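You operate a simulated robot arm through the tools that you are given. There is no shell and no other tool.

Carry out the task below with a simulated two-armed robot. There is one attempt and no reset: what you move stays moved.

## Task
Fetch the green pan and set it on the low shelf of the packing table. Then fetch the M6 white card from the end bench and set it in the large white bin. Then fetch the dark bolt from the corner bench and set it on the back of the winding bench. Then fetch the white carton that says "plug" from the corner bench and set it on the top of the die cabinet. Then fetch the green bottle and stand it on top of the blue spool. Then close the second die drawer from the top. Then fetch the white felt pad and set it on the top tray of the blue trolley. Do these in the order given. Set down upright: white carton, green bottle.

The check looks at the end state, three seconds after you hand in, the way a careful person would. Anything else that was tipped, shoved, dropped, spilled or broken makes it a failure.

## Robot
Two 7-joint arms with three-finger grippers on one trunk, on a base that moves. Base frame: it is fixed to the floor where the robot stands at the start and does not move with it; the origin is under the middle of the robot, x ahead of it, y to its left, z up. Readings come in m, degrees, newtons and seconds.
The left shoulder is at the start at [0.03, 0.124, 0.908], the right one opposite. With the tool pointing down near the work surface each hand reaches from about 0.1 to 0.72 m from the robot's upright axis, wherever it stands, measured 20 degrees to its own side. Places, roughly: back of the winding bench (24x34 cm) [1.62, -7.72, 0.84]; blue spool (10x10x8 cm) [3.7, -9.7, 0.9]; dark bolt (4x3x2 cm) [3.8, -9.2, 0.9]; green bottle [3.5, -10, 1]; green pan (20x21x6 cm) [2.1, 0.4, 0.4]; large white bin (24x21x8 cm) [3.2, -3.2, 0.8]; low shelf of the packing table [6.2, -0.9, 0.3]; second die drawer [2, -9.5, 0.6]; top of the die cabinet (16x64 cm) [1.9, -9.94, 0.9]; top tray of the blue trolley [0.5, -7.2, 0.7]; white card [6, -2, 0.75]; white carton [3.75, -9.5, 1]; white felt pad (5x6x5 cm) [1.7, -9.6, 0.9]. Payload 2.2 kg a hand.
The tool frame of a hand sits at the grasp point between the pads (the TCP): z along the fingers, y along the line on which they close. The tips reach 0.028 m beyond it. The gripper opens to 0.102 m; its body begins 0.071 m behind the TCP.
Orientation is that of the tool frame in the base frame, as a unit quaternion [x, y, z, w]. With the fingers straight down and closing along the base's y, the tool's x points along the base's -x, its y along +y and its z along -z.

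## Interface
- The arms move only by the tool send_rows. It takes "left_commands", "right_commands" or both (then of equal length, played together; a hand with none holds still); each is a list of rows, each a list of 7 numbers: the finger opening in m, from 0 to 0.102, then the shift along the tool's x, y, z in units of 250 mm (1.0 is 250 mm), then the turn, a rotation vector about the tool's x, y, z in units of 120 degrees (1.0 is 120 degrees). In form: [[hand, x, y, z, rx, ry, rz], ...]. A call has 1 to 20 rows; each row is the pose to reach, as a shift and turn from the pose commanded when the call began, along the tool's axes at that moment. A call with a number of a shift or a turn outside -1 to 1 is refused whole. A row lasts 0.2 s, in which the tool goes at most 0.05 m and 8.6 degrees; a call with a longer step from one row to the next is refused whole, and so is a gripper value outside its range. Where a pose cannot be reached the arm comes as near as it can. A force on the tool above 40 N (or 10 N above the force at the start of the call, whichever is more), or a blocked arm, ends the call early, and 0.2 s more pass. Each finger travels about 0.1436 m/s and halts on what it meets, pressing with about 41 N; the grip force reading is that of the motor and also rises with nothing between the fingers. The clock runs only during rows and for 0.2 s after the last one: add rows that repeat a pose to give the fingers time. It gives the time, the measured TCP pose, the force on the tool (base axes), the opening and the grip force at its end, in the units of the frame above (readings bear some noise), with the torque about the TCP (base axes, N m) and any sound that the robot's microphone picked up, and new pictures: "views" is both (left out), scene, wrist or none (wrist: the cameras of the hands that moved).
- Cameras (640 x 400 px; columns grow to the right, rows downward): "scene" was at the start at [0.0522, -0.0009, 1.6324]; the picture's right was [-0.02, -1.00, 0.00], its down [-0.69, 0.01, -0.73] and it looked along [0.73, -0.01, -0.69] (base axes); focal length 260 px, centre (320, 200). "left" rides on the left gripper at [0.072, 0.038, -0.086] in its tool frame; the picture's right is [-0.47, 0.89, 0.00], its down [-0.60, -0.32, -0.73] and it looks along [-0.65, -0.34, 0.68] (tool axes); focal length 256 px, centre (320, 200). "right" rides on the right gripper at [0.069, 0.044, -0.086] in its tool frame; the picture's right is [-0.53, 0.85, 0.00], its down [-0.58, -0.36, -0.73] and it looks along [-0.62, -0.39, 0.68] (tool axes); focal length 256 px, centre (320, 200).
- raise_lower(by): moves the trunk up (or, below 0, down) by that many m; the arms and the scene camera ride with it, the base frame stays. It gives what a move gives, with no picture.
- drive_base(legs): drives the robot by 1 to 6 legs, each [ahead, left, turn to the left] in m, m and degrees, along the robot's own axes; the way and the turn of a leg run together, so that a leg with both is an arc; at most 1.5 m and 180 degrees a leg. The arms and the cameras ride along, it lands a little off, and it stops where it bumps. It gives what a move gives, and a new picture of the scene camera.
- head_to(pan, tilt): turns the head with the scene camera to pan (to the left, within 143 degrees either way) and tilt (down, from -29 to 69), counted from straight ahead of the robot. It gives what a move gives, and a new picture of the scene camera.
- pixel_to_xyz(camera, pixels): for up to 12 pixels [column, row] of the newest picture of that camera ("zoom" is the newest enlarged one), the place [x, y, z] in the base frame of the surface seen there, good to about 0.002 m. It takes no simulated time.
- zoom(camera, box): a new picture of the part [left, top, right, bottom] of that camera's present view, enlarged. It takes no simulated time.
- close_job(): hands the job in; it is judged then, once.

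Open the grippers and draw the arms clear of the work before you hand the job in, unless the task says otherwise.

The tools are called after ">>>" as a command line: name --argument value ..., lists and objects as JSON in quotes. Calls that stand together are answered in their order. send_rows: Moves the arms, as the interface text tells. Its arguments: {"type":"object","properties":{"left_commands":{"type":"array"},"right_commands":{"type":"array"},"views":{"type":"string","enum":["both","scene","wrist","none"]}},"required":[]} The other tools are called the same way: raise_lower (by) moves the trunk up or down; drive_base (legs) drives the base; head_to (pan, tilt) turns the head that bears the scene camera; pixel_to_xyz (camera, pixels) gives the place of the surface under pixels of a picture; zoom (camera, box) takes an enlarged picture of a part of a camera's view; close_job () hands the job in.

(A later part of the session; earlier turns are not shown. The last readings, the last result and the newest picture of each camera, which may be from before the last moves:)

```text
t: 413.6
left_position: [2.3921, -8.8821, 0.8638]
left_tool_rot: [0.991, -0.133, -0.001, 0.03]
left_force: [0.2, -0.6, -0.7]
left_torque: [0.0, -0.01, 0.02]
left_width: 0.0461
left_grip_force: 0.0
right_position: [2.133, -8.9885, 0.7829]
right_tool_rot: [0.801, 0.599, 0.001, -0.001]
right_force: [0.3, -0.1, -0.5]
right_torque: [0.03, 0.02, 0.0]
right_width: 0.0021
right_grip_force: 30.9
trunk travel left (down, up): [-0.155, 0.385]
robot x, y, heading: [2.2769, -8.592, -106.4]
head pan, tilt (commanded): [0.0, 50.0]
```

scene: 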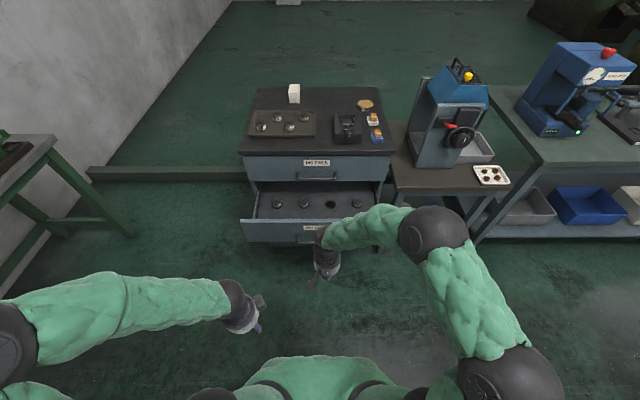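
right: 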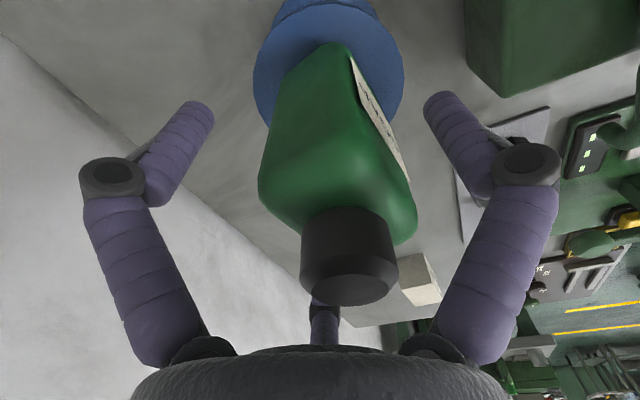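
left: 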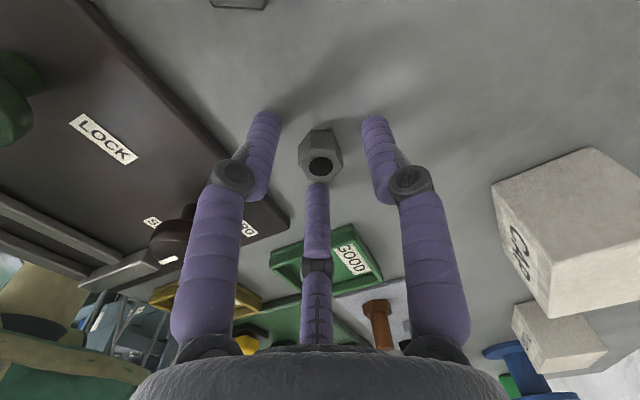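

I lean the right hand 65° forward so the closed fingertips point at the drawer front, lowering it to z≈0.68 at the drawer's centre.

>>> send_rows --right_commands '[[0.0, 0, 0.02, 0.05, 0, -0.068, 0], [0.0, 0, 0.04, 0.1, 0, -0.136, 0], [0.0, 0, 0.06, 0.15, 0, -0.204, 0], [0.0, 0, 0.08, 0.2, 0, -0.272, 0], [0.0, 0, 0.1, 0.25, 0, -0.34, 0], [0.0, 0, 0.12, 0.3, 0, -0.407, 0], [0.0, 0, 0.14, 0.35, 0, -0.475, 0], [0.0, 0, 0.156, 0.4, 0, -0.5417, 0], [0.0, 0, 0.156, 0.4, 0, -0.5417, 0]]' --views "both"

>>> zoom --camera "scene" --box '[220, 140, 420, 280]'

```text
t: 415.6
left_position: [2.3913, -8.8817, 0.8626]
left_tool_rot: [0.991, -0.134, -0.001, 0.031]
left_force: [-0.5, -0.3, -0.9]
left_torque: [0.01, 0.01, -0.04]
left_width: 0.0463
left_grip_force: 0.0
right_position: [2.1715, -8.9982, 0.6821]
right_tool_rot: [0.675, 0.505, -0.431, 0.322]
right_force: [0.8, -0.5, 0.1]
right_torque: [-0.04, 0.0, 0.01]
right_width: 0.0024
right_grip_force: 31.4
trunk travel left (down, up): [-0.155, 0.385]
robot x, y, heading: [2.2756, -8.5874, -106.2]
head pan, tilt (commanded): [0.0, 50.0]
```

scene: 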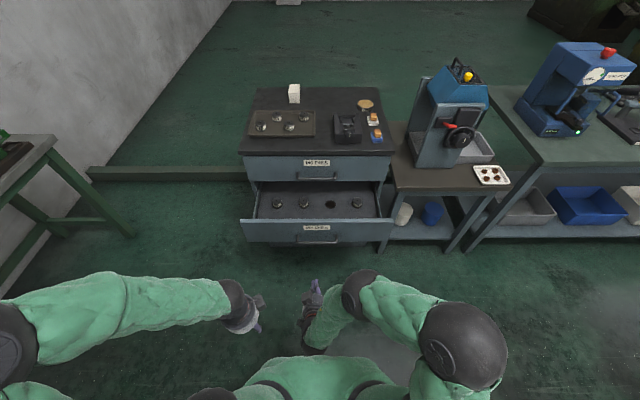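
right: 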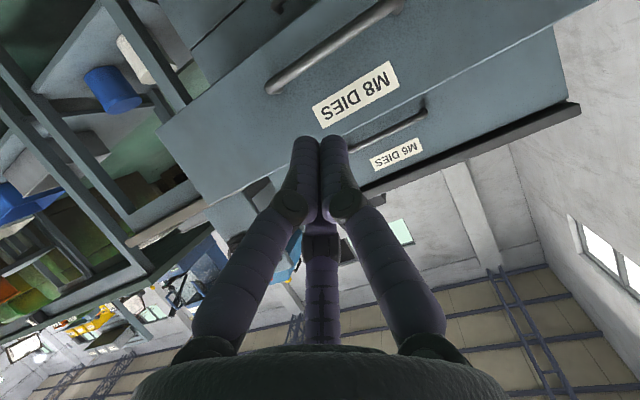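

```text
2.86 times, centred on (320, 210) of scene
```

zoom: 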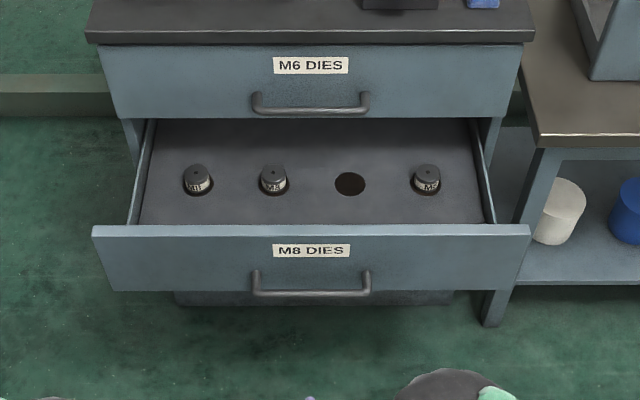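

The fingertips point at the "M8 DIES" label just above the handle. I drive 0.22 m forward to come close to the drawer front.

>>> drive_base --legs '[[0.22, 0, 0.3]]'

>>> zoom --camera "scene" --box '[220, 180, 420, 320]'

```text
t: 417.2
left_position: [2.3307, -9.0926, 0.8644]
left_tool_rot: [0.991, -0.13, -0.001, 0.03]
left_force: [0.6, 0.0, 0.7]
left_torque: [0.03, 0.01, 0.03]
left_width: 0.0458
left_grip_force: 0.1
right_position: [2.1121, -9.2106, 0.6831]
right_tool_rot: [0.674, 0.509, -0.428, 0.323]
right_force: [0.0, 0.1, -0.2]
right_torque: [-0.02, -0.01, -0.02]
right_width: 0.002
right_grip_force: 31.0
trunk travel left (down, up): [-0.155, 0.385]
robot x, y, heading: [2.2118, -8.7999, -106.2]
head pan, tilt (commanded): [0.0, 50.0]
```

scene: 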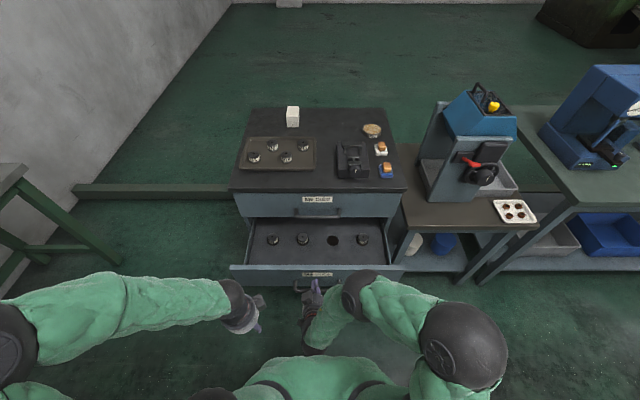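

```text
2.86 times, centred on (320, 250) of scene
```

zoom: 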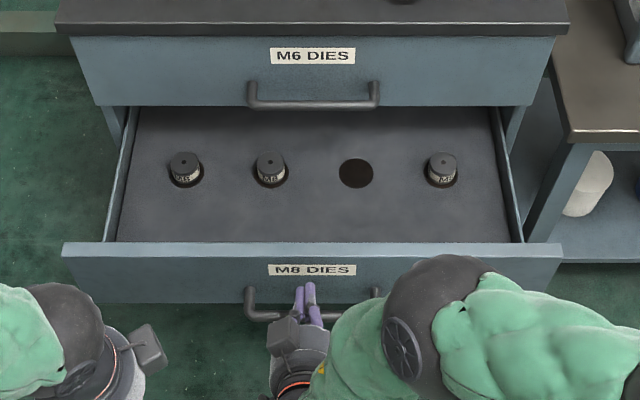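

Fingertips are 3 cm from the drawer front at its middle. I push forward 14 cm slowly.

>>> send_rows --right_commands '[[0.0, -0.034, 0, 0.0725, 0, 0, 0], [0.0, -0.068, 0, 0.145, 0, 0, 0], [0.0, -0.102, 0, 0.2174, 0, 0, 0], [0.0, -0.136, 0, 0.29, 0, 0, 0], [0.0, -0.17, 0, 0.3624, 0, 0, 0], [0.0, -0.204, 0, 0.435, 0, 0, 0], [0.0, -0.2384, 0, 0.5073, 0, 0, 0], [0.0, -0.2384, 0, 0.5073, 0, 0, 0]]' --views "scene"

>>> zoom --camera "scene" --box '[220, 180, 420, 320]'

```text
t: 419.0
left_position: [2.3321, -9.0935, 0.8626]
left_tool_rot: [0.991, -0.13, 0.0, 0.031]
left_force: [0.7, -0.3, 0.1]
left_torque: [-0.04, 0.01, 0.03]
left_width: 0.0461
left_grip_force: 0.1
right_position: [2.0729, -9.3449, 0.6829]
right_tool_rot: [0.674, 0.508, -0.429, 0.323]
right_force: [0.4, -0.2, -0.1]
right_torque: [0.0, 0.01, -0.02]
right_width: 0.0019
right_grip_force: 31.4
trunk travel left (down, up): [-0.155, 0.385]
robot x, y, heading: [2.2128, -8.7997, -106.2]
head pan, tilt (commanded): [0.0, 50.0]
```

scene: 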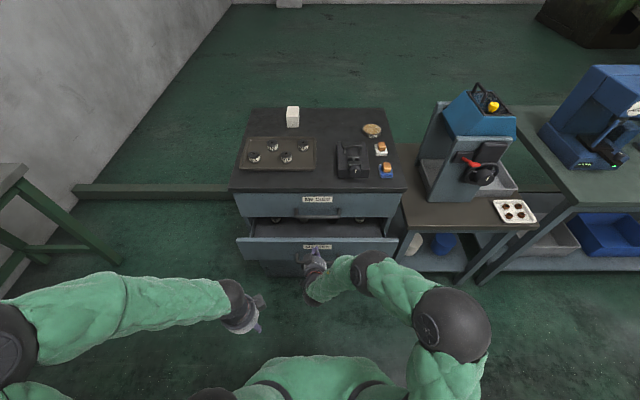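

```text
2.86 times, centred on (320, 250) of scene
```

zoom: 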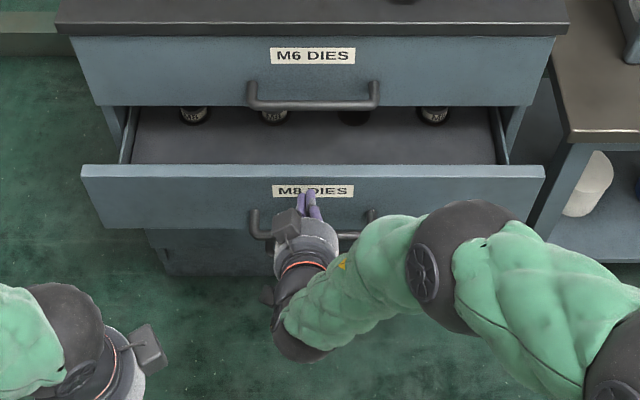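

The drawer slides easily. I push on the remaining 14 cm, slower near the end.

>>> send_rows --right_commands '[[0.0, -0.034, 0, 0.0725, 0, 0, 0], [0.0, -0.068, 0, 0.145, 0, 0, 0], [0.0, -0.102, 0, 0.2174, 0, 0, 0], [0.0, -0.136, 0, 0.29, 0, 0, 0], [0.0, -0.17, 0, 0.3624, 0, 0, 0], [0.0, -0.2, 0, 0.4262, 0, 0, 0], [0.0, -0.224, 0, 0.4773, 0, 0, 0], [0.0, -0.2384, 0, 0.5073, 0, 0, 0], [0.0, -0.2435, 0, 0.5182, 0, 0, 0], [0.0, -0.2435, 0, 0.5182, 0, 0, 0]]' --views "scene"

>>> zoom --camera "scene" --box '[220, 180, 420, 320]'

```text
t: 421.0
left_position: [2.3315, -9.092, 0.863]
left_tool_rot: [0.991, -0.13, -0.001, 0.03]
left_force: [0.0, 0.6, 0.6]
left_torque: [0.0, -0.01, -0.04]
left_width: 0.046
left_grip_force: 0.0
right_position: [2.0367, -9.474, 0.6792]
right_tool_rot: [0.675, 0.51, -0.425, 0.32]
right_force: [2.8, 10.6, 4.2]
right_torque: [-0.11, 0.1, -0.04]
right_width: 0.0021
right_grip_force: 31.9
trunk travel left (down, up): [-0.155, 0.385]
robot x, y, heading: [2.2132, -8.8004, -106.1]
head pan, tilt (commanded): [0.0, 50.0]
stopped in row 9 (right hand): the force on the tool passed its limit at 46 N (the readings are from after the stop); the commanded pose is now the measured one
```

scene: 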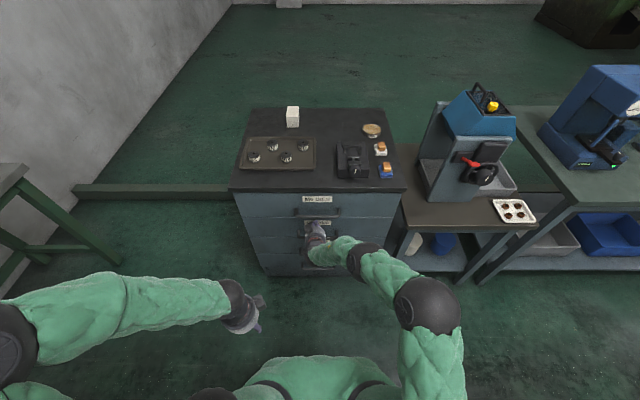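

```text
2.86 times, centred on (320, 250) of scene
```

zoom: 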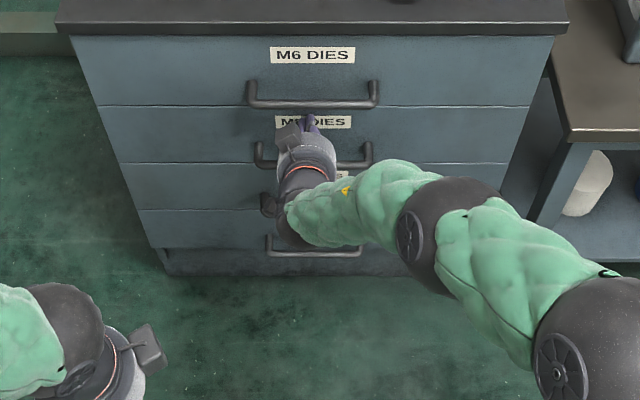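

The drawer hit its stop and looks flush. I draw the hand back and measure all drawer faces.

>>> send_rows --right_commands '[[0.0, 0.05, 0, -0.1, 0, 0, 0], [0.0, 0.12, 0, -0.26, 0, 0, 0], [0.0, 0.2, 0, -0.42, 0, 0, 0], [0.0, 0.27, 0, -0.58, 0, 0, 0], [0.0, 0.35, 0, -0.74, 0, 0, 0], [0.0, 0.42, 0, -0.9, 0, 0, 0]]' --views "scene"

>>> zoom --camera "scene" --box '[220, 180, 420, 320]'

>>> pixel_to_xyz --camera "zoom" --pixels '[[150, 80], [450, 80], [150, 130], [450, 130], [160, 185], [440, 185], [170, 225]]'

```text
t: 422.4
left_position: [2.3319, -9.0915, 0.863]
left_tool_rot: [0.991, -0.131, -0.001, 0.031]
left_force: [1.3, -0.6, -0.2]
left_torque: [-0.02, 0.05, 0.0]
left_width: 0.0462
left_grip_force: 0.0
right_position: [2.1016, -9.2392, 0.6813]
right_tool_rot: [0.675, 0.509, -0.427, 0.322]
right_force: [-0.7, 0.6, 0.3]
right_torque: [0.02, -0.01, 0.0]
right_width: 0.002
right_grip_force: 31.1
trunk travel left (down, up): [-0.155, 0.385]
robot x, y, heading: [2.2134, -8.7967, -106.0]
head pan, tilt (commanded): [0.0, 50.0]
```

scene: 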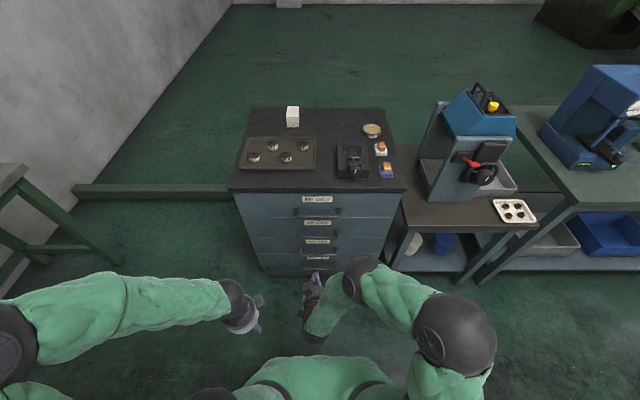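

```text
2.86 times, centred on (320, 250) of scene
```

zoom: 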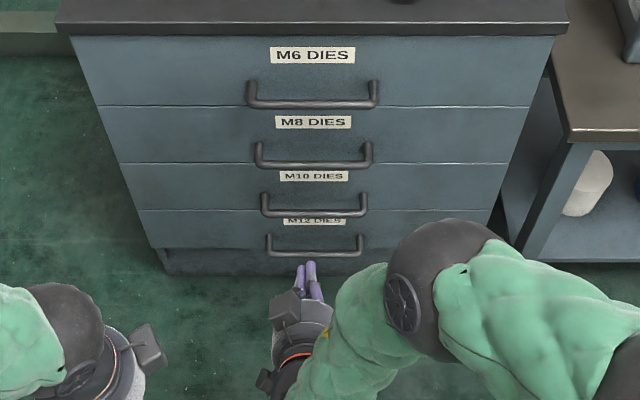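

```text
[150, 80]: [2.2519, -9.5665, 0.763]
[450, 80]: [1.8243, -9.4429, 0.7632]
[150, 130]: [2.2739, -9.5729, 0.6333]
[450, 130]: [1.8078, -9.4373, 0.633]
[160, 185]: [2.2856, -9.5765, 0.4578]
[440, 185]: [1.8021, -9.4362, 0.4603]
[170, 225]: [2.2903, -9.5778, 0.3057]
```

All drawer faces are flush (d≈−8.576) — sixth job done. Last: the white felt pad. I raise the trunk, straighten the right hand and zoom on the small items on the cabinet.

>>> raise_lower --by 0.27

>>> send_rows --right_commands '[[0.02, -0.06, 0, -0.03, 0, 0.068, 0], [0.04, -0.12, 0, -0.06, 0, 0.136, 0], [0.06, -0.18, 0, -0.09, 0, 0.204, 0], [0.08, -0.24, 0, -0.12, 0, 0.272, 0], [0.09, -0.3, 0, -0.15, 0, 0.34, 0], [0.1, -0.36, 0, -0.18, 0, 0.407, 0], [0.102, -0.42, 0, -0.21, 0, 0.475, 0], [0.102, -0.48, 0, -0.235, 0, 0.5417, 0], [0.102, -0.544, 0, -0.256, 0, 0.5417, 0], [0.102, -0.544, 0, -0.256, 0, 0.5417, 0]]' --views "scene"

>>> zoom --camera "scene" --box '[300, 160, 460, 260]'

```text
t: 425.1
left_position: [2.332, -9.0914, 1.1324]
left_tool_rot: [0.991, -0.131, 0.0, 0.031]
left_force: [0.4, 0.3, -0.8]
left_torque: [-0.03, -0.04, 0.02]
left_width: 0.0461
left_grip_force: 0.1
right_position: [2.1021, -9.2393, 0.9492]
right_tool_rot: [0.675, 0.51, -0.426, 0.321]
right_force: [0.4, 0.6, 0.6]
right_torque: [0.01, -0.01, -0.04]
right_width: 0.0019
right_grip_force: 31.8
trunk travel left (down, up): [-0.425, 0.115]
robot x, y, heading: [2.2112, -8.7976, -106.2]
head pan, tilt (commanded): [0.0, 50.0]
```

```text
t: 427.3
left_position: [2.3323, -9.0933, 1.1332]
left_tool_rot: [0.991, -0.13, -0.001, 0.03]
left_force: [-0.1, -1.0, 0.1]
left_torque: [0.03, 0.01, 0.03]
left_width: 0.046
left_grip_force: 0.0
right_position: [2.1023, -9.2398, 1.1021]
right_tool_rot: [0.799, 0.602, 0.004, -0.004]
right_force: [-0.6, -0.8, 0.0]
right_torque: [0.01, 0.01, 0.0]
right_width: 0.1019
right_grip_force: 0.0
trunk travel left (down, up): [-0.425, 0.115]
robot x, y, heading: [2.2137, -8.7965, -106.3]
head pan, tilt (commanded): [0.0, 50.0]
```

scene: 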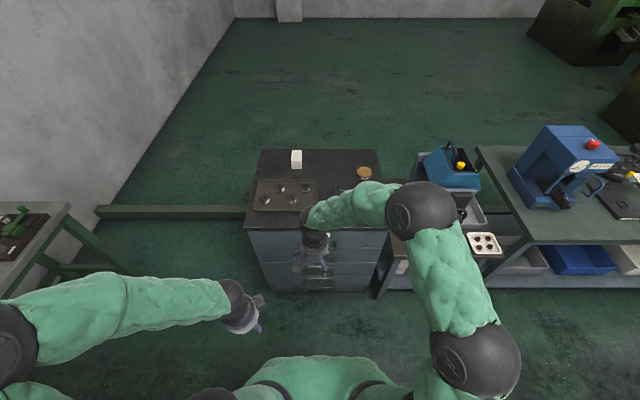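

```text
4.00 times, centred on (380, 210) of scene
```

zoom: 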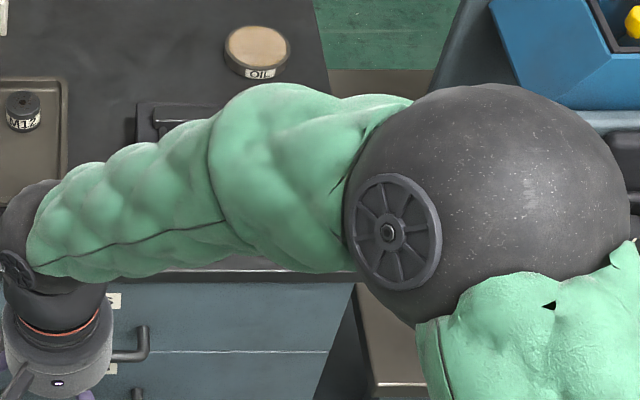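

I drive 0.33 m forward, closer to the cabinet, then look at the pads from the wrist camera.

>>> drive_base --legs '[[0.33, 0, 0.2]]'

>>> send_rows --right_commands '[[0.102, 0.0, -0.15, 0, 0, 0, 0], [0.102, 0.0, -0.3, 0, 0, 0, 0], [0.102, 0.0, -0.45, 0, 0, 0, 0], [0.102, 0.0, -0.6, 0, 0, 0, 0], [0.102, 0.0, -0.75, 0, 0, 0, 0], [0.102, 0.0, -0.75, 0, 0, 0, 0]]' --views "both"

```text
t: 429.5
left_position: [2.2412, -9.4083, 1.1332]
left_tool_rot: [0.991, -0.128, 0.0, 0.031]
left_force: [0.7, -0.8, -0.4]
left_torque: [0.04, 0.02, 0.01]
left_width: 0.0459
left_grip_force: 0.0
right_position: [2.0137, -9.557, 1.1015]
right_tool_rot: [0.797, 0.604, 0.003, -0.004]
right_force: [0.3, -0.4, -0.2]
right_torque: [0.01, -0.01, 0.02]
right_width: 0.1021
right_grip_force: 0.1
trunk travel left (down, up): [-0.425, 0.115]
robot x, y, heading: [2.1237, -9.1149, -105.8]
head pan, tilt (commanded): [0.0, 50.0]
```

scene: 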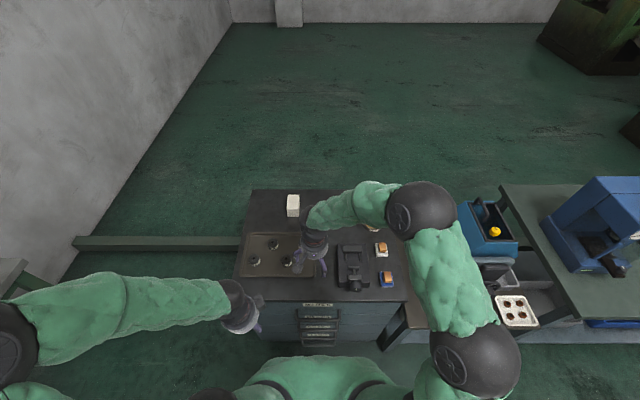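

```text
t: 430.9
left_position: [2.2416, -9.4081, 1.1326]
left_tool_rot: [0.991, -0.129, -0.001, 0.031]
left_force: [0.3, 0.8, 0.8]
left_torque: [-0.01, 0.02, 0.0]
left_width: 0.046
left_grip_force: 0.1
right_position: [1.832, -9.5059, 1.1006]
right_tool_rot: [0.797, 0.604, 0.003, -0.004]
right_force: [0.0, 0.3, 0.5]
right_torque: [0.0, 0.0, 0.0]
right_width: 0.1022
right_grip_force: 0.0
trunk travel left (down, up): [-0.425, 0.115]
robot x, y, heading: [2.1247, -9.1152, -106.2]
head pan, tilt (commanded): [0.0, 50.0]
```

scene: 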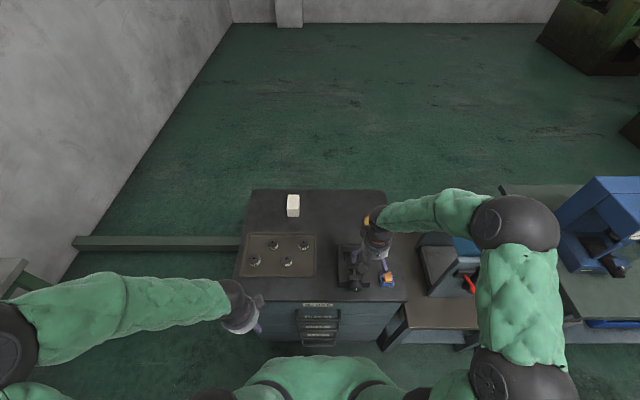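
right: 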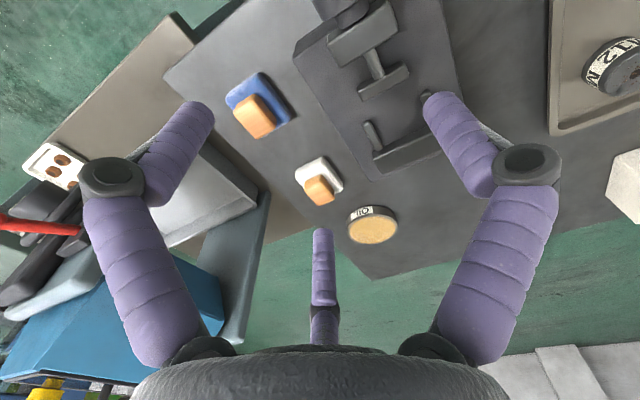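

The white felt pad with its wooden grip is at (320,180) in the wrist view. I zoom and measure it and its neighbours.

>>> zoom --camera "right" --box '[270, 130, 400, 250]'

>>> pixel_to_xyz --camera "right" --pixels '[[299, 175], [321, 158], [341, 188], [318, 185], [312, 182], [328, 186], [320, 200], [322, 178], [372, 222], [355, 240], [255, 105], [400, 150]]'

```text
3.33 times, centred on (335, 190) of right
```

zoom: 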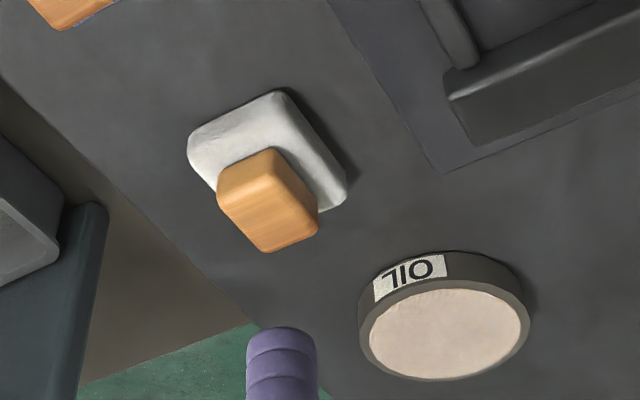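

```text
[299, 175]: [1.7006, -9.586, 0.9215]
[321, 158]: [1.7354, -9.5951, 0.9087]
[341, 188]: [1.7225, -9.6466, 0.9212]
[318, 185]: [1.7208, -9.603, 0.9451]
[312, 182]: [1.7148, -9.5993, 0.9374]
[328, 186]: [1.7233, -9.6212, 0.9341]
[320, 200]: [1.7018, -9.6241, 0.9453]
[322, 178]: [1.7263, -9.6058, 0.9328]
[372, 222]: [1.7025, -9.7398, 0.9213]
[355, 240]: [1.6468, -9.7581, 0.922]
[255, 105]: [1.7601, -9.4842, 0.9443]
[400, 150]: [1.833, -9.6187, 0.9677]
```

I re-take the zoom and measure the wooden grip's top corners and the block beside it.

>>> zoom --camera "right" --box '[290, 150, 354, 214]'

>>> pixel_to_xyz --camera "right" --pixels '[[306, 187], [320, 181], [332, 194], [319, 203], [319, 191], [300, 170], [316, 158], [340, 182], [395, 165], [376, 145]]'

```text
6.25 times, centred on (322, 182) of right
```

zoom: 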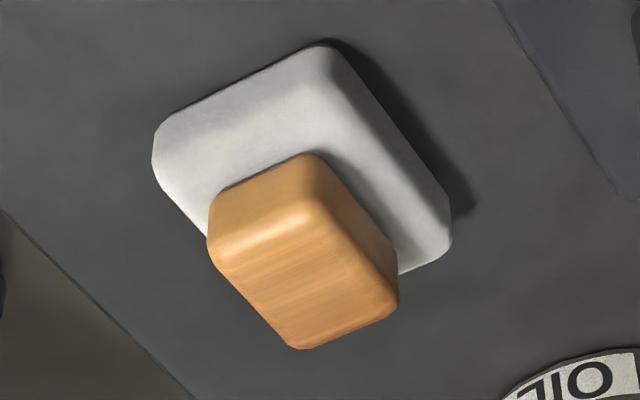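

```text
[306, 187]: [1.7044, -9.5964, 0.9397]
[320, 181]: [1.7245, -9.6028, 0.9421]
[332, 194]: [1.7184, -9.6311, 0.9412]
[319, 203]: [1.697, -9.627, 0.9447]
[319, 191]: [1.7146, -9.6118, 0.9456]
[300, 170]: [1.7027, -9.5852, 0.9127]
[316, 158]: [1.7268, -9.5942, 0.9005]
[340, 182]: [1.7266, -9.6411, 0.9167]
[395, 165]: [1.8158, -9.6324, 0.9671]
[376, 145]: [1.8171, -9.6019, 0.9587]
```

Wood grip centre (1.711,−9.614), top z=0.945. I move the right hand above it (z≈1.0) with a 6.6 cm opening.

>>> send_rows --right_commands '[[0.09, -0.11, -0.076, 0.0, 0, 0, 0], [0.08, -0.22, -0.151, 0.05, 0, 0, 0], [0.07, -0.33, -0.227, 0.15, 0, 0, 0], [0.066, -0.44, -0.302, 0.27, 0, 0, 0], [0.066, -0.548, -0.378, 0.4, 0, 0, 0], [0.066, -0.548, -0.378, 0.4, 0, 0, 0]]' --views "both"

>>> pixel_to_xyz --camera "right" --pixels '[[320, 130], [310, 140], [335, 130], [320, 110]]'

```text
t: 432.3
left_position: [2.2424, -9.4082, 1.1333]
left_tool_rot: [0.991, -0.128, -0.001, 0.031]
left_force: [0.1, -0.2, 0.5]
left_torque: [0.02, 0.03, 0.03]
left_width: 0.0461
left_grip_force: 0.0
right_position: [1.705, -9.6097, 0.9994]
right_tool_rot: [0.797, 0.604, 0.002, -0.003]
right_force: [0.6, -0.2, 1.1]
right_torque: [-0.02, 0.02, -0.01]
right_width: 0.0662
right_grip_force: 0.0
trunk travel left (down, up): [-0.425, 0.115]
robot x, y, heading: [2.1194, -9.1167, -106.0]
head pan, tilt (commanded): [0.0, 50.0]
```

scene: 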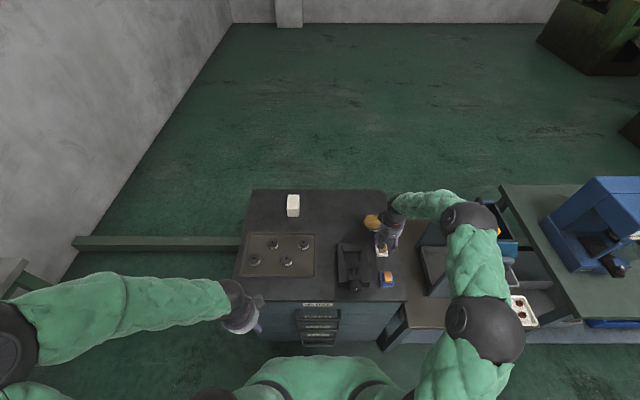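
right: 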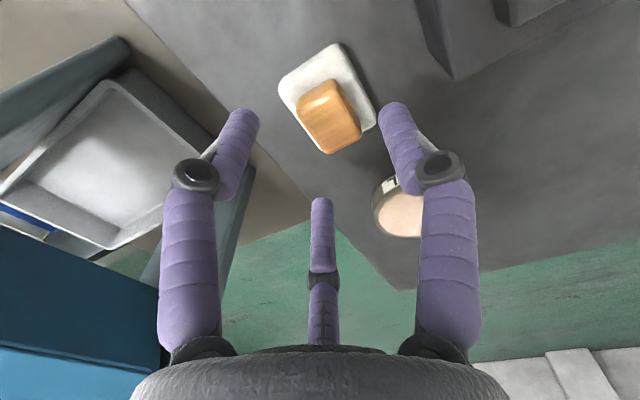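

```text
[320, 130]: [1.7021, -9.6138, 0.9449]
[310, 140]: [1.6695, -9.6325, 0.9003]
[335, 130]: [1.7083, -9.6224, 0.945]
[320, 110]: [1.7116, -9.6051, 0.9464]
```

Aligned within 3 mm. I correct and descend to z≈0.954.

>>> send_rows --right_commands '[[0.066, -0.011, -0.002, 0.06, 0, 0, 0], [0.066, -0.011, -0.002, 0.12, 0, 0, 0], [0.066, -0.011, -0.002, 0.165, 0, 0, 0], [0.066, -0.011, -0.002, 0.184, 0, 0, 0], [0.066, -0.011, -0.002, 0.184, 0, 0, 0]]' --views "wrist"

```text
t: 433.5
left_position: [2.241, -9.4081, 1.1322]
left_tool_rot: [0.991, -0.129, -0.001, 0.031]
left_force: [0.1, 0.5, -0.1]
left_torque: [0.0, 0.01, 0.01]
left_width: 0.0457
left_grip_force: 0.1
right_position: [1.7035, -9.6128, 0.9539]
right_tool_rot: [0.797, 0.604, 0.004, -0.004]
right_force: [0.7, 0.1, 0.4]
right_torque: [0.0, 0.01, 0.02]
right_width: 0.0658
right_grip_force: 0.0
trunk travel left (down, up): [-0.425, 0.115]
robot x, y, heading: [2.1238, -9.1154, -106.3]
head pan, tilt (commanded): [0.0, 50.0]
```

right: 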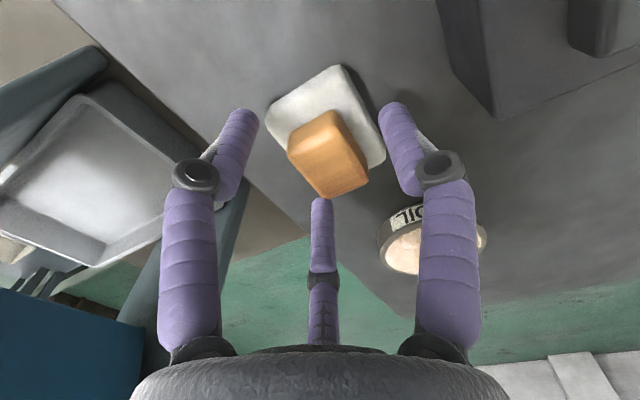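

The fingers surround the wooden grip above the felt. I close gradually.

>>> send_rows --right_commands '[[0.06, 0, 0, 0, 0, 0, 0], [0.054, 0, 0, 0, 0, 0, 0], [0.048, 0, 0, 0, 0, 0, 0], [0.042, 0, 0, 0, 0, 0, 0], [0.036, 0, 0, 0, 0, 0, 0], [0.03, 0, 0, 0, 0, 0, 0], [0.02, 0, 0, 0, 0, 0, 0], [0.0, 0, 0, 0, 0, 0, 0], [0.0, 0, 0, 0, 0, 0, 0]]' --views "wrist"

```text
t: 435.5
left_position: [2.2419, -9.4069, 1.1317]
left_tool_rot: [0.991, -0.129, 0.0, 0.031]
left_force: [0.4, 0.2, 0.3]
left_torque: [-0.03, -0.01, 0.02]
left_width: 0.046
left_grip_force: 0.0
right_position: [1.7029, -9.613, 0.9538]
right_tool_rot: [0.798, 0.603, 0.003, -0.003]
right_force: [0.8, 0.5, 2.1]
right_torque: [0.0, -0.08, 0.1]
right_width: 0.0387
right_grip_force: 40.9
trunk travel left (down, up): [-0.425, 0.115]
robot x, y, heading: [2.1232, -9.1131, -105.9]
head pan, tilt (commanded): [0.0, 50.0]
```

right: 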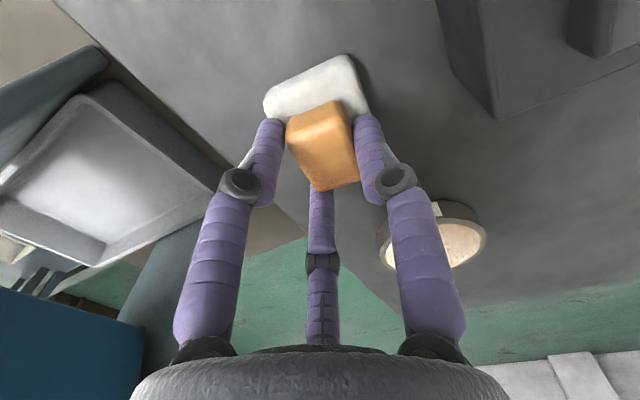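

Gripped (0.039 m, 41 N); the pad turned slightly. I lift gently and check.

>>> send_rows --right_commands '[[0.0, 0, 0, -0.05, 0, 0, 0], [0.0, 0, 0, -0.12, 0, 0, 0], [0.0, 0, 0, -0.22, 0, 0, 0], [0.0, 0, 0, -0.34, 0, 0, 0], [0.0, 0, 0, -0.48, 0, 0, 0], [0.0, 0, 0, -0.6, 0, 0, 0], [0.0, 0, 0, -0.6, 0, 0, 0]]' --views "both"

```text
t: 437.1
left_position: [2.2416, -9.4091, 1.1334]
left_tool_rot: [0.991, -0.129, 0.0, 0.031]
left_force: [-0.2, -0.4, 0.0]
left_torque: [-0.03, 0.0, 0.0]
left_width: 0.0461
left_grip_force: 0.0
right_position: [1.7035, -9.6141, 1.1036]
right_tool_rot: [0.797, 0.604, 0.005, -0.003]
right_force: [-0.5, -1.2, -0.2]
right_torque: [-0.02, 0.0, -0.03]
right_width: 0.0382
right_grip_force: 41.7
trunk travel left (down, up): [-0.425, 0.115]
robot x, y, heading: [2.1192, -9.1212, -105.6]
head pan, tilt (commanded): [0.0, 50.0]
```

scene: 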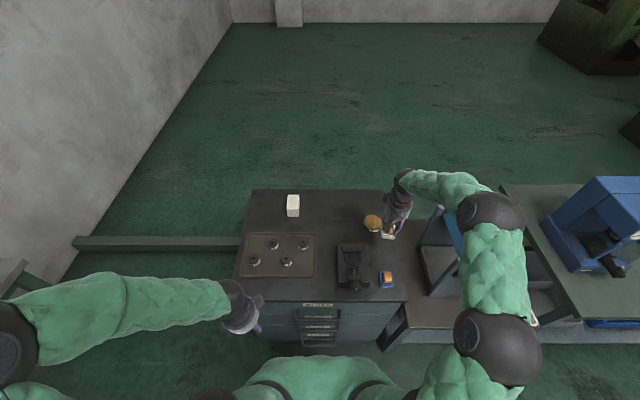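
right: 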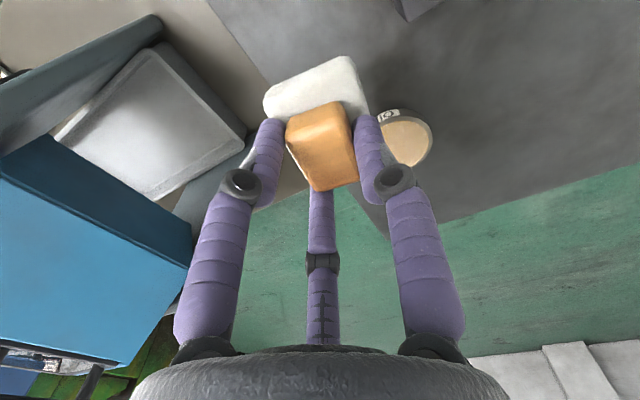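

The pad is held and everything else on the cabinet is unchanged. I retract the hand, back off into the aisle and turn toward the trolley.

>>> send_rows --right_commands '[[0.0, 0.1, 0.08, -0.05, 0, 0, 0], [0.0, 0.25, 0.16, -0.1, 0, 0, 0], [0.0, 0.4, 0.24, -0.12, 0, 0, 0], [0.0, 0.55, 0.3, -0.12, 0, 0, 0], [0.0, 0.7, 0.36, -0.12, 0, 0, 0], [0.0, 0.8, 0.4, -0.12, 0, 0, 0], [0.0, 0.8, 0.4, -0.12, 0, 0, 0]]' --views "none"

>>> drive_base --legs '[[-0.5, 0, 0], [0, 0, -90]]'

>>> head_to --pan 0 --tilt 30

```text
t: 438.7
left_position: [2.2412, -9.4083, 1.1332]
left_tool_rot: [0.991, -0.129, -0.001, 0.031]
left_force: [0.3, 0.0, 0.6]
left_torque: [0.01, 0.03, 0.0]
left_width: 0.0458
left_grip_force: 0.0
right_position: [1.8534, -9.4496, 1.1361]
right_tool_rot: [0.797, 0.604, 0.004, -0.003]
right_force: [-0.3, -0.1, -0.5]
right_torque: [0.02, -0.04, -0.02]
right_width: 0.0373
right_grip_force: 40.9
trunk travel left (down, up): [-0.425, 0.115]
robot x, y, heading: [2.1189, -9.1157, -106.0]
head pan, tilt (commanded): [0.0, 50.0]
```

```text
t: 445.5
left_position: [1.9684, -8.7563, 1.1326]
left_tool_rot: [-0.612, 0.79, 0.022, -0.022]
left_force: [-0.3, -0.4, -0.4]
left_torque: [-0.04, 0.0, 0.03]
left_width: 0.0462
left_grip_force: 0.0
right_position: [1.9264, -8.3687, 1.1358]
right_tool_rot: [0.991, -0.135, 0.005, 0.0]
right_force: [-0.5, 0.0, -0.1]
right_torque: [0.01, 0.03, 0.0]
right_width: 0.0363
right_grip_force: 40.7
trunk travel left (down, up): [-0.425, 0.115]
robot x, y, heading: [2.2587, -8.6357, 164.2]
head pan, tilt (commanded): [0.0, 50.0]
```

scene: 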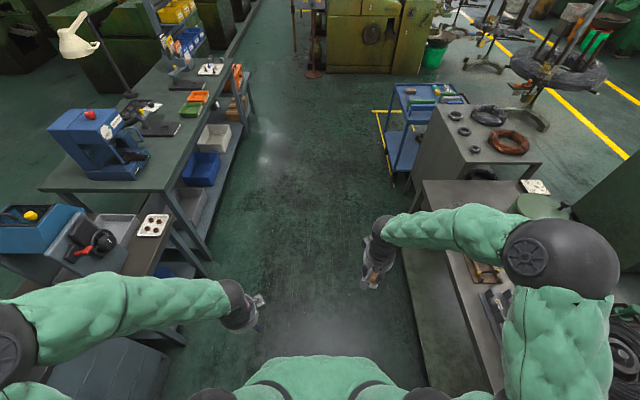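

```text
t: 446.3
left_position: [1.9688, -8.7567, 1.1332]
left_tool_rot: [-0.611, 0.791, 0.022, -0.021]
left_force: [-0.2, -0.1, 0.0]
left_torque: [0.02, 0.01, -0.04]
left_width: 0.0459
left_grip_force: 0.0
right_position: [1.9261, -8.3685, 1.1347]
right_tool_rot: [0.991, -0.135, 0.006, 0.0]
right_force: [0.1, -0.1, -0.3]
right_torque: [0.02, 0.01, 0.01]
right_width: 0.0363
right_grip_force: 40.7
trunk travel left (down, up): [-0.425, 0.115]
robot x, y, heading: [2.2631, -8.6334, 163.8]
head pan, tilt (commanded): [0.0, 30.0]
```

scene: 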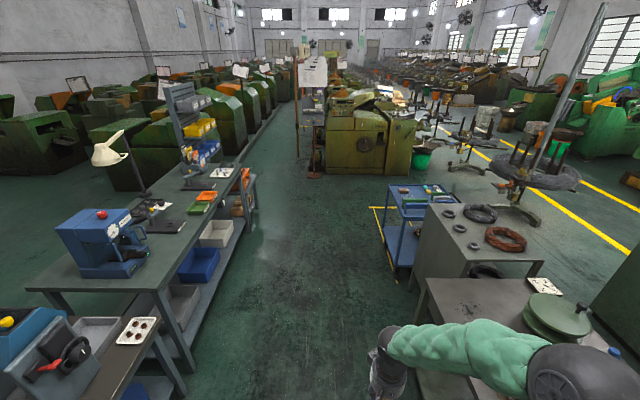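

The grip width drifts slightly (0.0387→0.0363), so I check the pad in the wrist view, and measure the trolley.

>>> zoom --camera "right" --box '[200, 50, 440, 230]'

>>> zoom --camera "scene" --box '[370, 170, 470, 280]'

>>> pixel_to_xyz --camera "scene" --pixels '[[403, 218], [388, 188], [440, 188], [425, 218], [395, 280], [420, 240], [415, 200], [400, 205], [455, 195], [380, 240]]'

```text
2.22 times, centred on (320, 140) of right
```

zoom: 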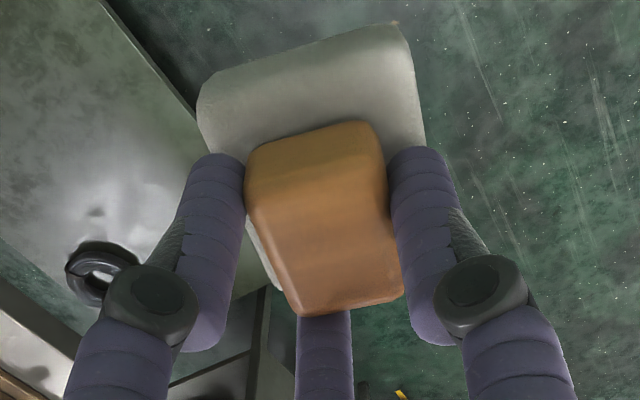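

```text
3.64 times, centred on (420, 225) of scene
```

zoom: 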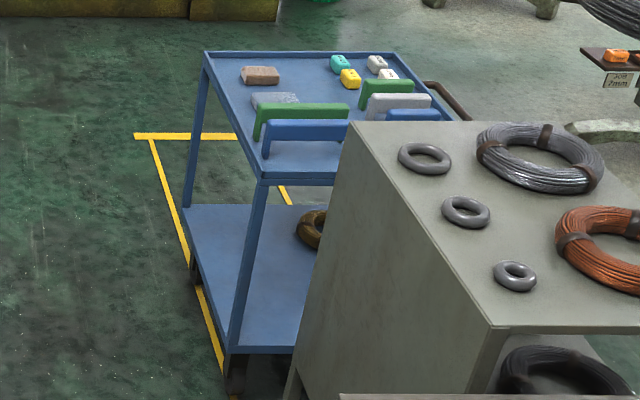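

```text
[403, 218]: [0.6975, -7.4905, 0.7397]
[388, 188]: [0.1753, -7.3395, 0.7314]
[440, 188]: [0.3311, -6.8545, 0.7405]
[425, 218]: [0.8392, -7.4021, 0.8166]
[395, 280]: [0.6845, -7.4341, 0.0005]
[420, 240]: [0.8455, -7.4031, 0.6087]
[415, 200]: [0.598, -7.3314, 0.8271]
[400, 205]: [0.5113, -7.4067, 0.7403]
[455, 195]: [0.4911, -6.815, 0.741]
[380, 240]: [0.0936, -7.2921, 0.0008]
```

The pad is held steadily. The trolley's top tray (z≈0.74) has its aisle-side edge at d≈−7.01, s 2.19–2.735. I drive 2.15 m along the aisle and turn right to face it.

>>> drive_base --legs '[[1.1, 0, 0], [1.0, 0, 0], [0, 0, -90]]'

>>> head_to --pan 0 --tilt 50

```text
t: 460.5
left_position: [0.1189, -7.7741, 1.1324]
left_tool_rot: [0.128, 0.991, 0.031, 0.0]
left_force: [-0.2, 1.0, -0.1]
left_torque: [-0.03, -0.03, 0.02]
left_width: 0.046
left_grip_force: 0.1
right_position: [0.5076, -7.7309, 1.1355]
right_tool_rot: [-0.605, 0.796, -0.003, -0.003]
right_force: [0.0, -0.7, -0.1]
right_torque: [0.0, 0.02, 0.03]
right_width: 0.0352
right_grip_force: 40.7
trunk travel left (down, up): [-0.425, 0.115]
robot x, y, heading: [0.2408, -8.0647, 74.2]
head pan, tilt (commanded): [0.0, 30.0]
```

scene: 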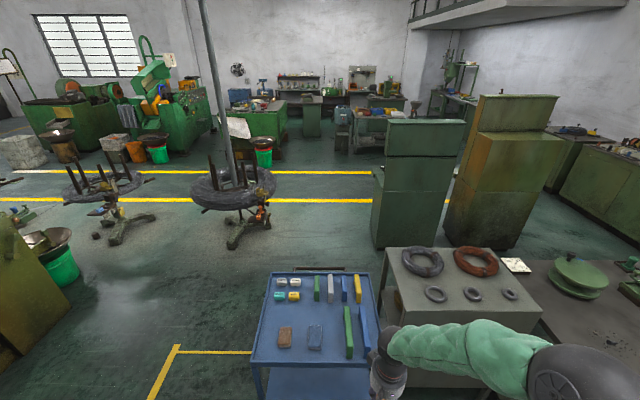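

```text
t: 461.3
left_position: [0.119, -7.7742, 1.133]
left_tool_rot: [0.128, 0.991, 0.03, 0.001]
left_force: [0.5, 0.5, -0.4]
left_torque: [-0.01, 0.02, -0.01]
left_width: 0.0458
left_grip_force: 0.1
right_position: [0.5072, -7.7307, 1.136]
right_tool_rot: [-0.605, 0.796, -0.004, -0.003]
right_force: [-0.3, -0.5, -1.0]
right_torque: [0.03, -0.03, -0.04]
right_width: 0.0349
right_grip_force: 40.7
trunk travel left (down, up): [-0.425, 0.115]
robot x, y, heading: [0.2372, -8.0718, 74.2]
head pan, tilt (commanded): [0.0, 50.0]
```

scene: 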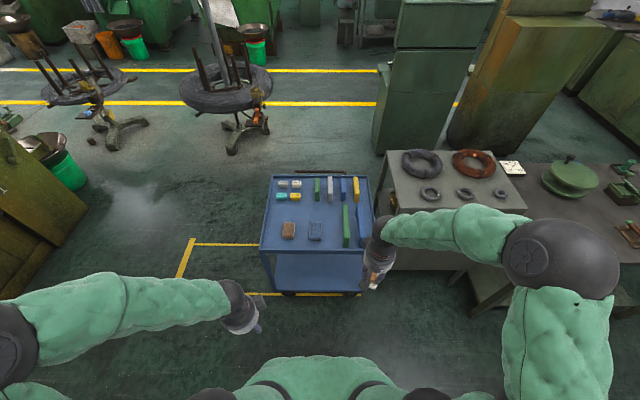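

The trolley tray is straight ahead. I zoom to find a free spot on it.

>>> zoom --camera "scene" --box '[250, 165, 390, 260]'

>>> pixel_to_xyz --camera "zoom" --pixels '[[60, 370], [250, 365], [500, 365], [130, 330], [250, 330], [90, 220], [130, 200], [200, 200], [180, 240], [300, 240], [110, 60], [350, 330]]'

```text
4.21 times, centred on (320, 212) of scene
```

zoom: 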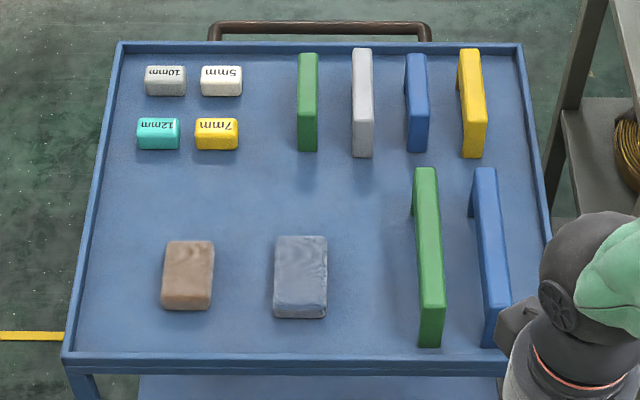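

```text
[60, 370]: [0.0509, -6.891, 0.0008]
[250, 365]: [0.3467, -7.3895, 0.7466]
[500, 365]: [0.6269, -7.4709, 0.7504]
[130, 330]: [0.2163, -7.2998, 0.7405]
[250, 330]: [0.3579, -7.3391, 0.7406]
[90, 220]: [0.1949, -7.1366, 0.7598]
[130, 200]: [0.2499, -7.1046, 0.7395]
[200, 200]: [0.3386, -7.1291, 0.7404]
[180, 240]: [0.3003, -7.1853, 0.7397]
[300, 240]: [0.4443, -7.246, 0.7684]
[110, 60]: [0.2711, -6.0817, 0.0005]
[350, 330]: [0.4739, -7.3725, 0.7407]
```

Free band in the tray's middle around zoom (300,195). I confirm its coordinates and move the base closer (0.33 m forward, 0.17 m left).

>>> pixel_to_xyz --camera "zoom" --pixels '[[300, 195], [300, 165], [300, 232], [240, 195], [380, 195], [418, 200], [305, 140], [216, 145], [300, 300]]'

>>> drive_base --legs '[[0.32, 0.17, 0]]'

```text
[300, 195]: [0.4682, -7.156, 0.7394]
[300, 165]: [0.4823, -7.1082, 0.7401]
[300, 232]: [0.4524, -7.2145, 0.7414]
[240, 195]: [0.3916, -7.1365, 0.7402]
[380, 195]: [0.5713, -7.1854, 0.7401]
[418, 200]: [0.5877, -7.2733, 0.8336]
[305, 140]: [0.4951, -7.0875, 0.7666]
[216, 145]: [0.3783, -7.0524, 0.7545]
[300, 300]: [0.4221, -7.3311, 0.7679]
```

```text
t: 463.7
left_position: [0.0421, -7.4189, 1.1323]
left_tool_rot: [0.126, 0.992, 0.03, -0.001]
left_force: [0.1, 0.1, 0.3]
left_torque: [-0.03, 0.0, -0.01]
left_width: 0.0459
left_grip_force: 0.1
right_position: [0.43, -7.376, 1.1363]
right_tool_rot: [-0.606, 0.795, -0.004, -0.004]
right_force: [-0.1, -0.1, 0.1]
right_torque: [-0.02, 0.01, 0.01]
right_width: 0.0352
right_grip_force: 41.5
trunk travel left (down, up): [-0.425, 0.115]
robot x, y, heading: [0.1636, -7.7127, 74.4]
head pan, tilt (commanded): [0.0, 50.0]
```

scene: 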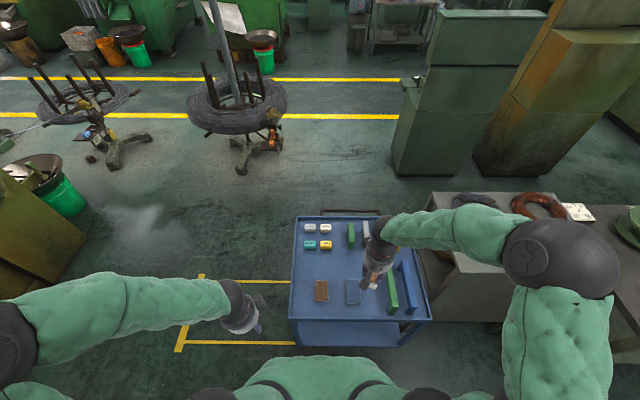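

Target for the pad centre: (0.468,−7.158). I move the pad over it, staying above the dividers (tops z≈0.83), then lower to z≈0.86.

>>> send_rows --right_commands '[[0.0, -0.15, 0.01, 0.05, 0, 0, 0], [0.0, -0.3, 0.02, 0.15, 0, 0, 0], [0.0, -0.44, 0.03, 0.28, 0, 0, 0], [0.0, -0.58, 0.038, 0.42, 0, 0, 0], [0.0, -0.72, 0.046, 0.55, 0, 0, 0], [0.0, -0.82, 0.052, 0.7, 0, 0, 0], [0.0, -0.881, 0.056, 0.86, 0, 0, 0], [0.0, -0.881, 0.056, 0.98, 0, 0, 0], [0.0, -0.881, 0.056, 0.98, 0, 0, 0]]' --views "both"

>>> zoom --camera "scene" --box '[280, 190, 440, 330]'

```text
t: 465.7
left_position: [0.0425, -7.4202, 1.1323]
left_tool_rot: [0.127, 0.991, 0.031, -0.001]
left_force: [-0.1, 0.7, -0.1]
left_torque: [-0.01, -0.02, 0.0]
left_width: 0.0463
left_grip_force: 0.0
right_position: [0.4742, -7.1625, 0.8885]
right_tool_rot: [-0.606, 0.796, -0.004, -0.003]
right_force: [0.2, 0.4, -0.6]
right_torque: [-0.01, 0.01, 0.0]
right_width: 0.0348
right_grip_force: 41.1
trunk travel left (down, up): [-0.425, 0.115]
robot x, y, heading: [0.1626, -7.7097, 74.2]
head pan, tilt (commanded): [0.0, 50.0]
```

scene: 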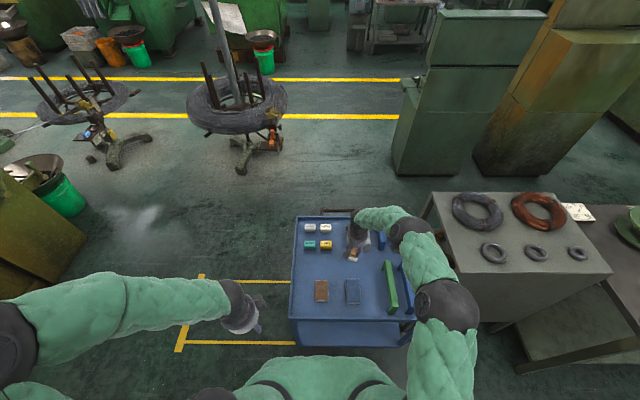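
right: 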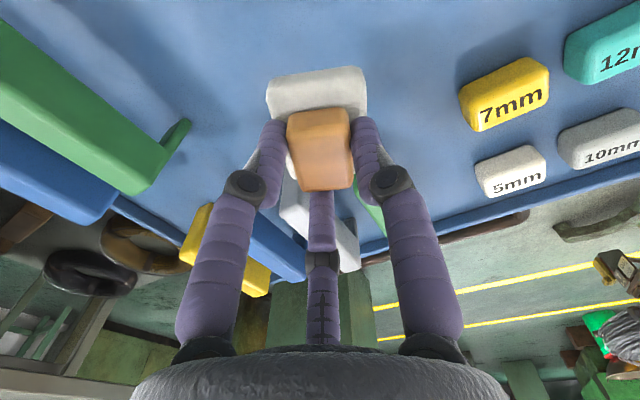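

```text
2.86 times, centred on (360, 260) of scene
```

zoom: 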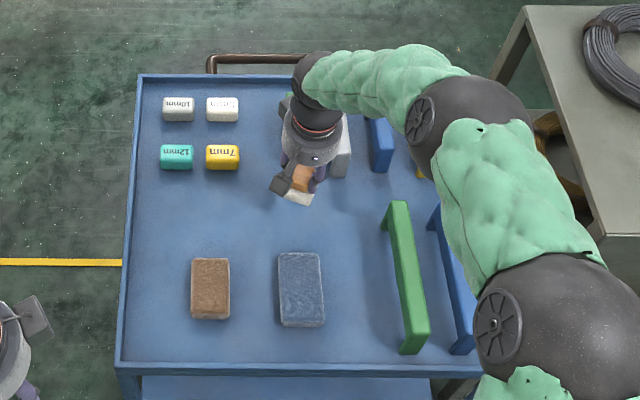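

The dividers and boxes are ≥2.8 cm clear of the fingers. I lower to just above the tray.

>>> send_rows --right_commands '[[0.0, 0, 0, 0.12, 0, 0, 0], [0.0, 0, 0, 0.24, 0, 0, 0], [0.0, 0, 0, 0.32, 0, 0, 0], [0.0, 0, 0, 0.355, 0, 0, 0], [0.0, 0, 0, 0.355, 0, 0, 0]]' --views "wrist"

```text
t: 466.9
left_position: [0.0425, -7.4199, 1.1315]
left_tool_rot: [0.126, 0.992, 0.03, 0.001]
left_force: [-0.4, -1.2, -0.3]
left_torque: [-0.02, 0.03, -0.04]
left_width: 0.0461
left_grip_force: 0.1
right_position: [0.4754, -7.163, 0.7983]
right_tool_rot: [-0.607, 0.795, -0.004, -0.003]
right_force: [0.1, 0.0, -0.4]
right_torque: [0.0, 0.0, -0.02]
right_width: 0.035
right_grip_force: 41.3
trunk travel left (down, up): [-0.425, 0.115]
robot x, y, heading: [0.1594, -7.7103, 74.1]
head pan, tilt (commanded): [0.0, 50.0]
```

right: 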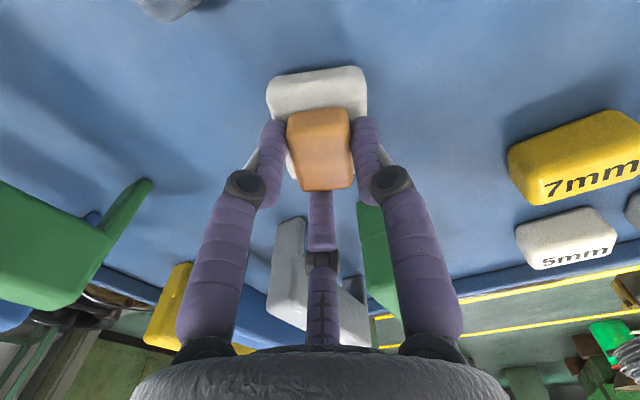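

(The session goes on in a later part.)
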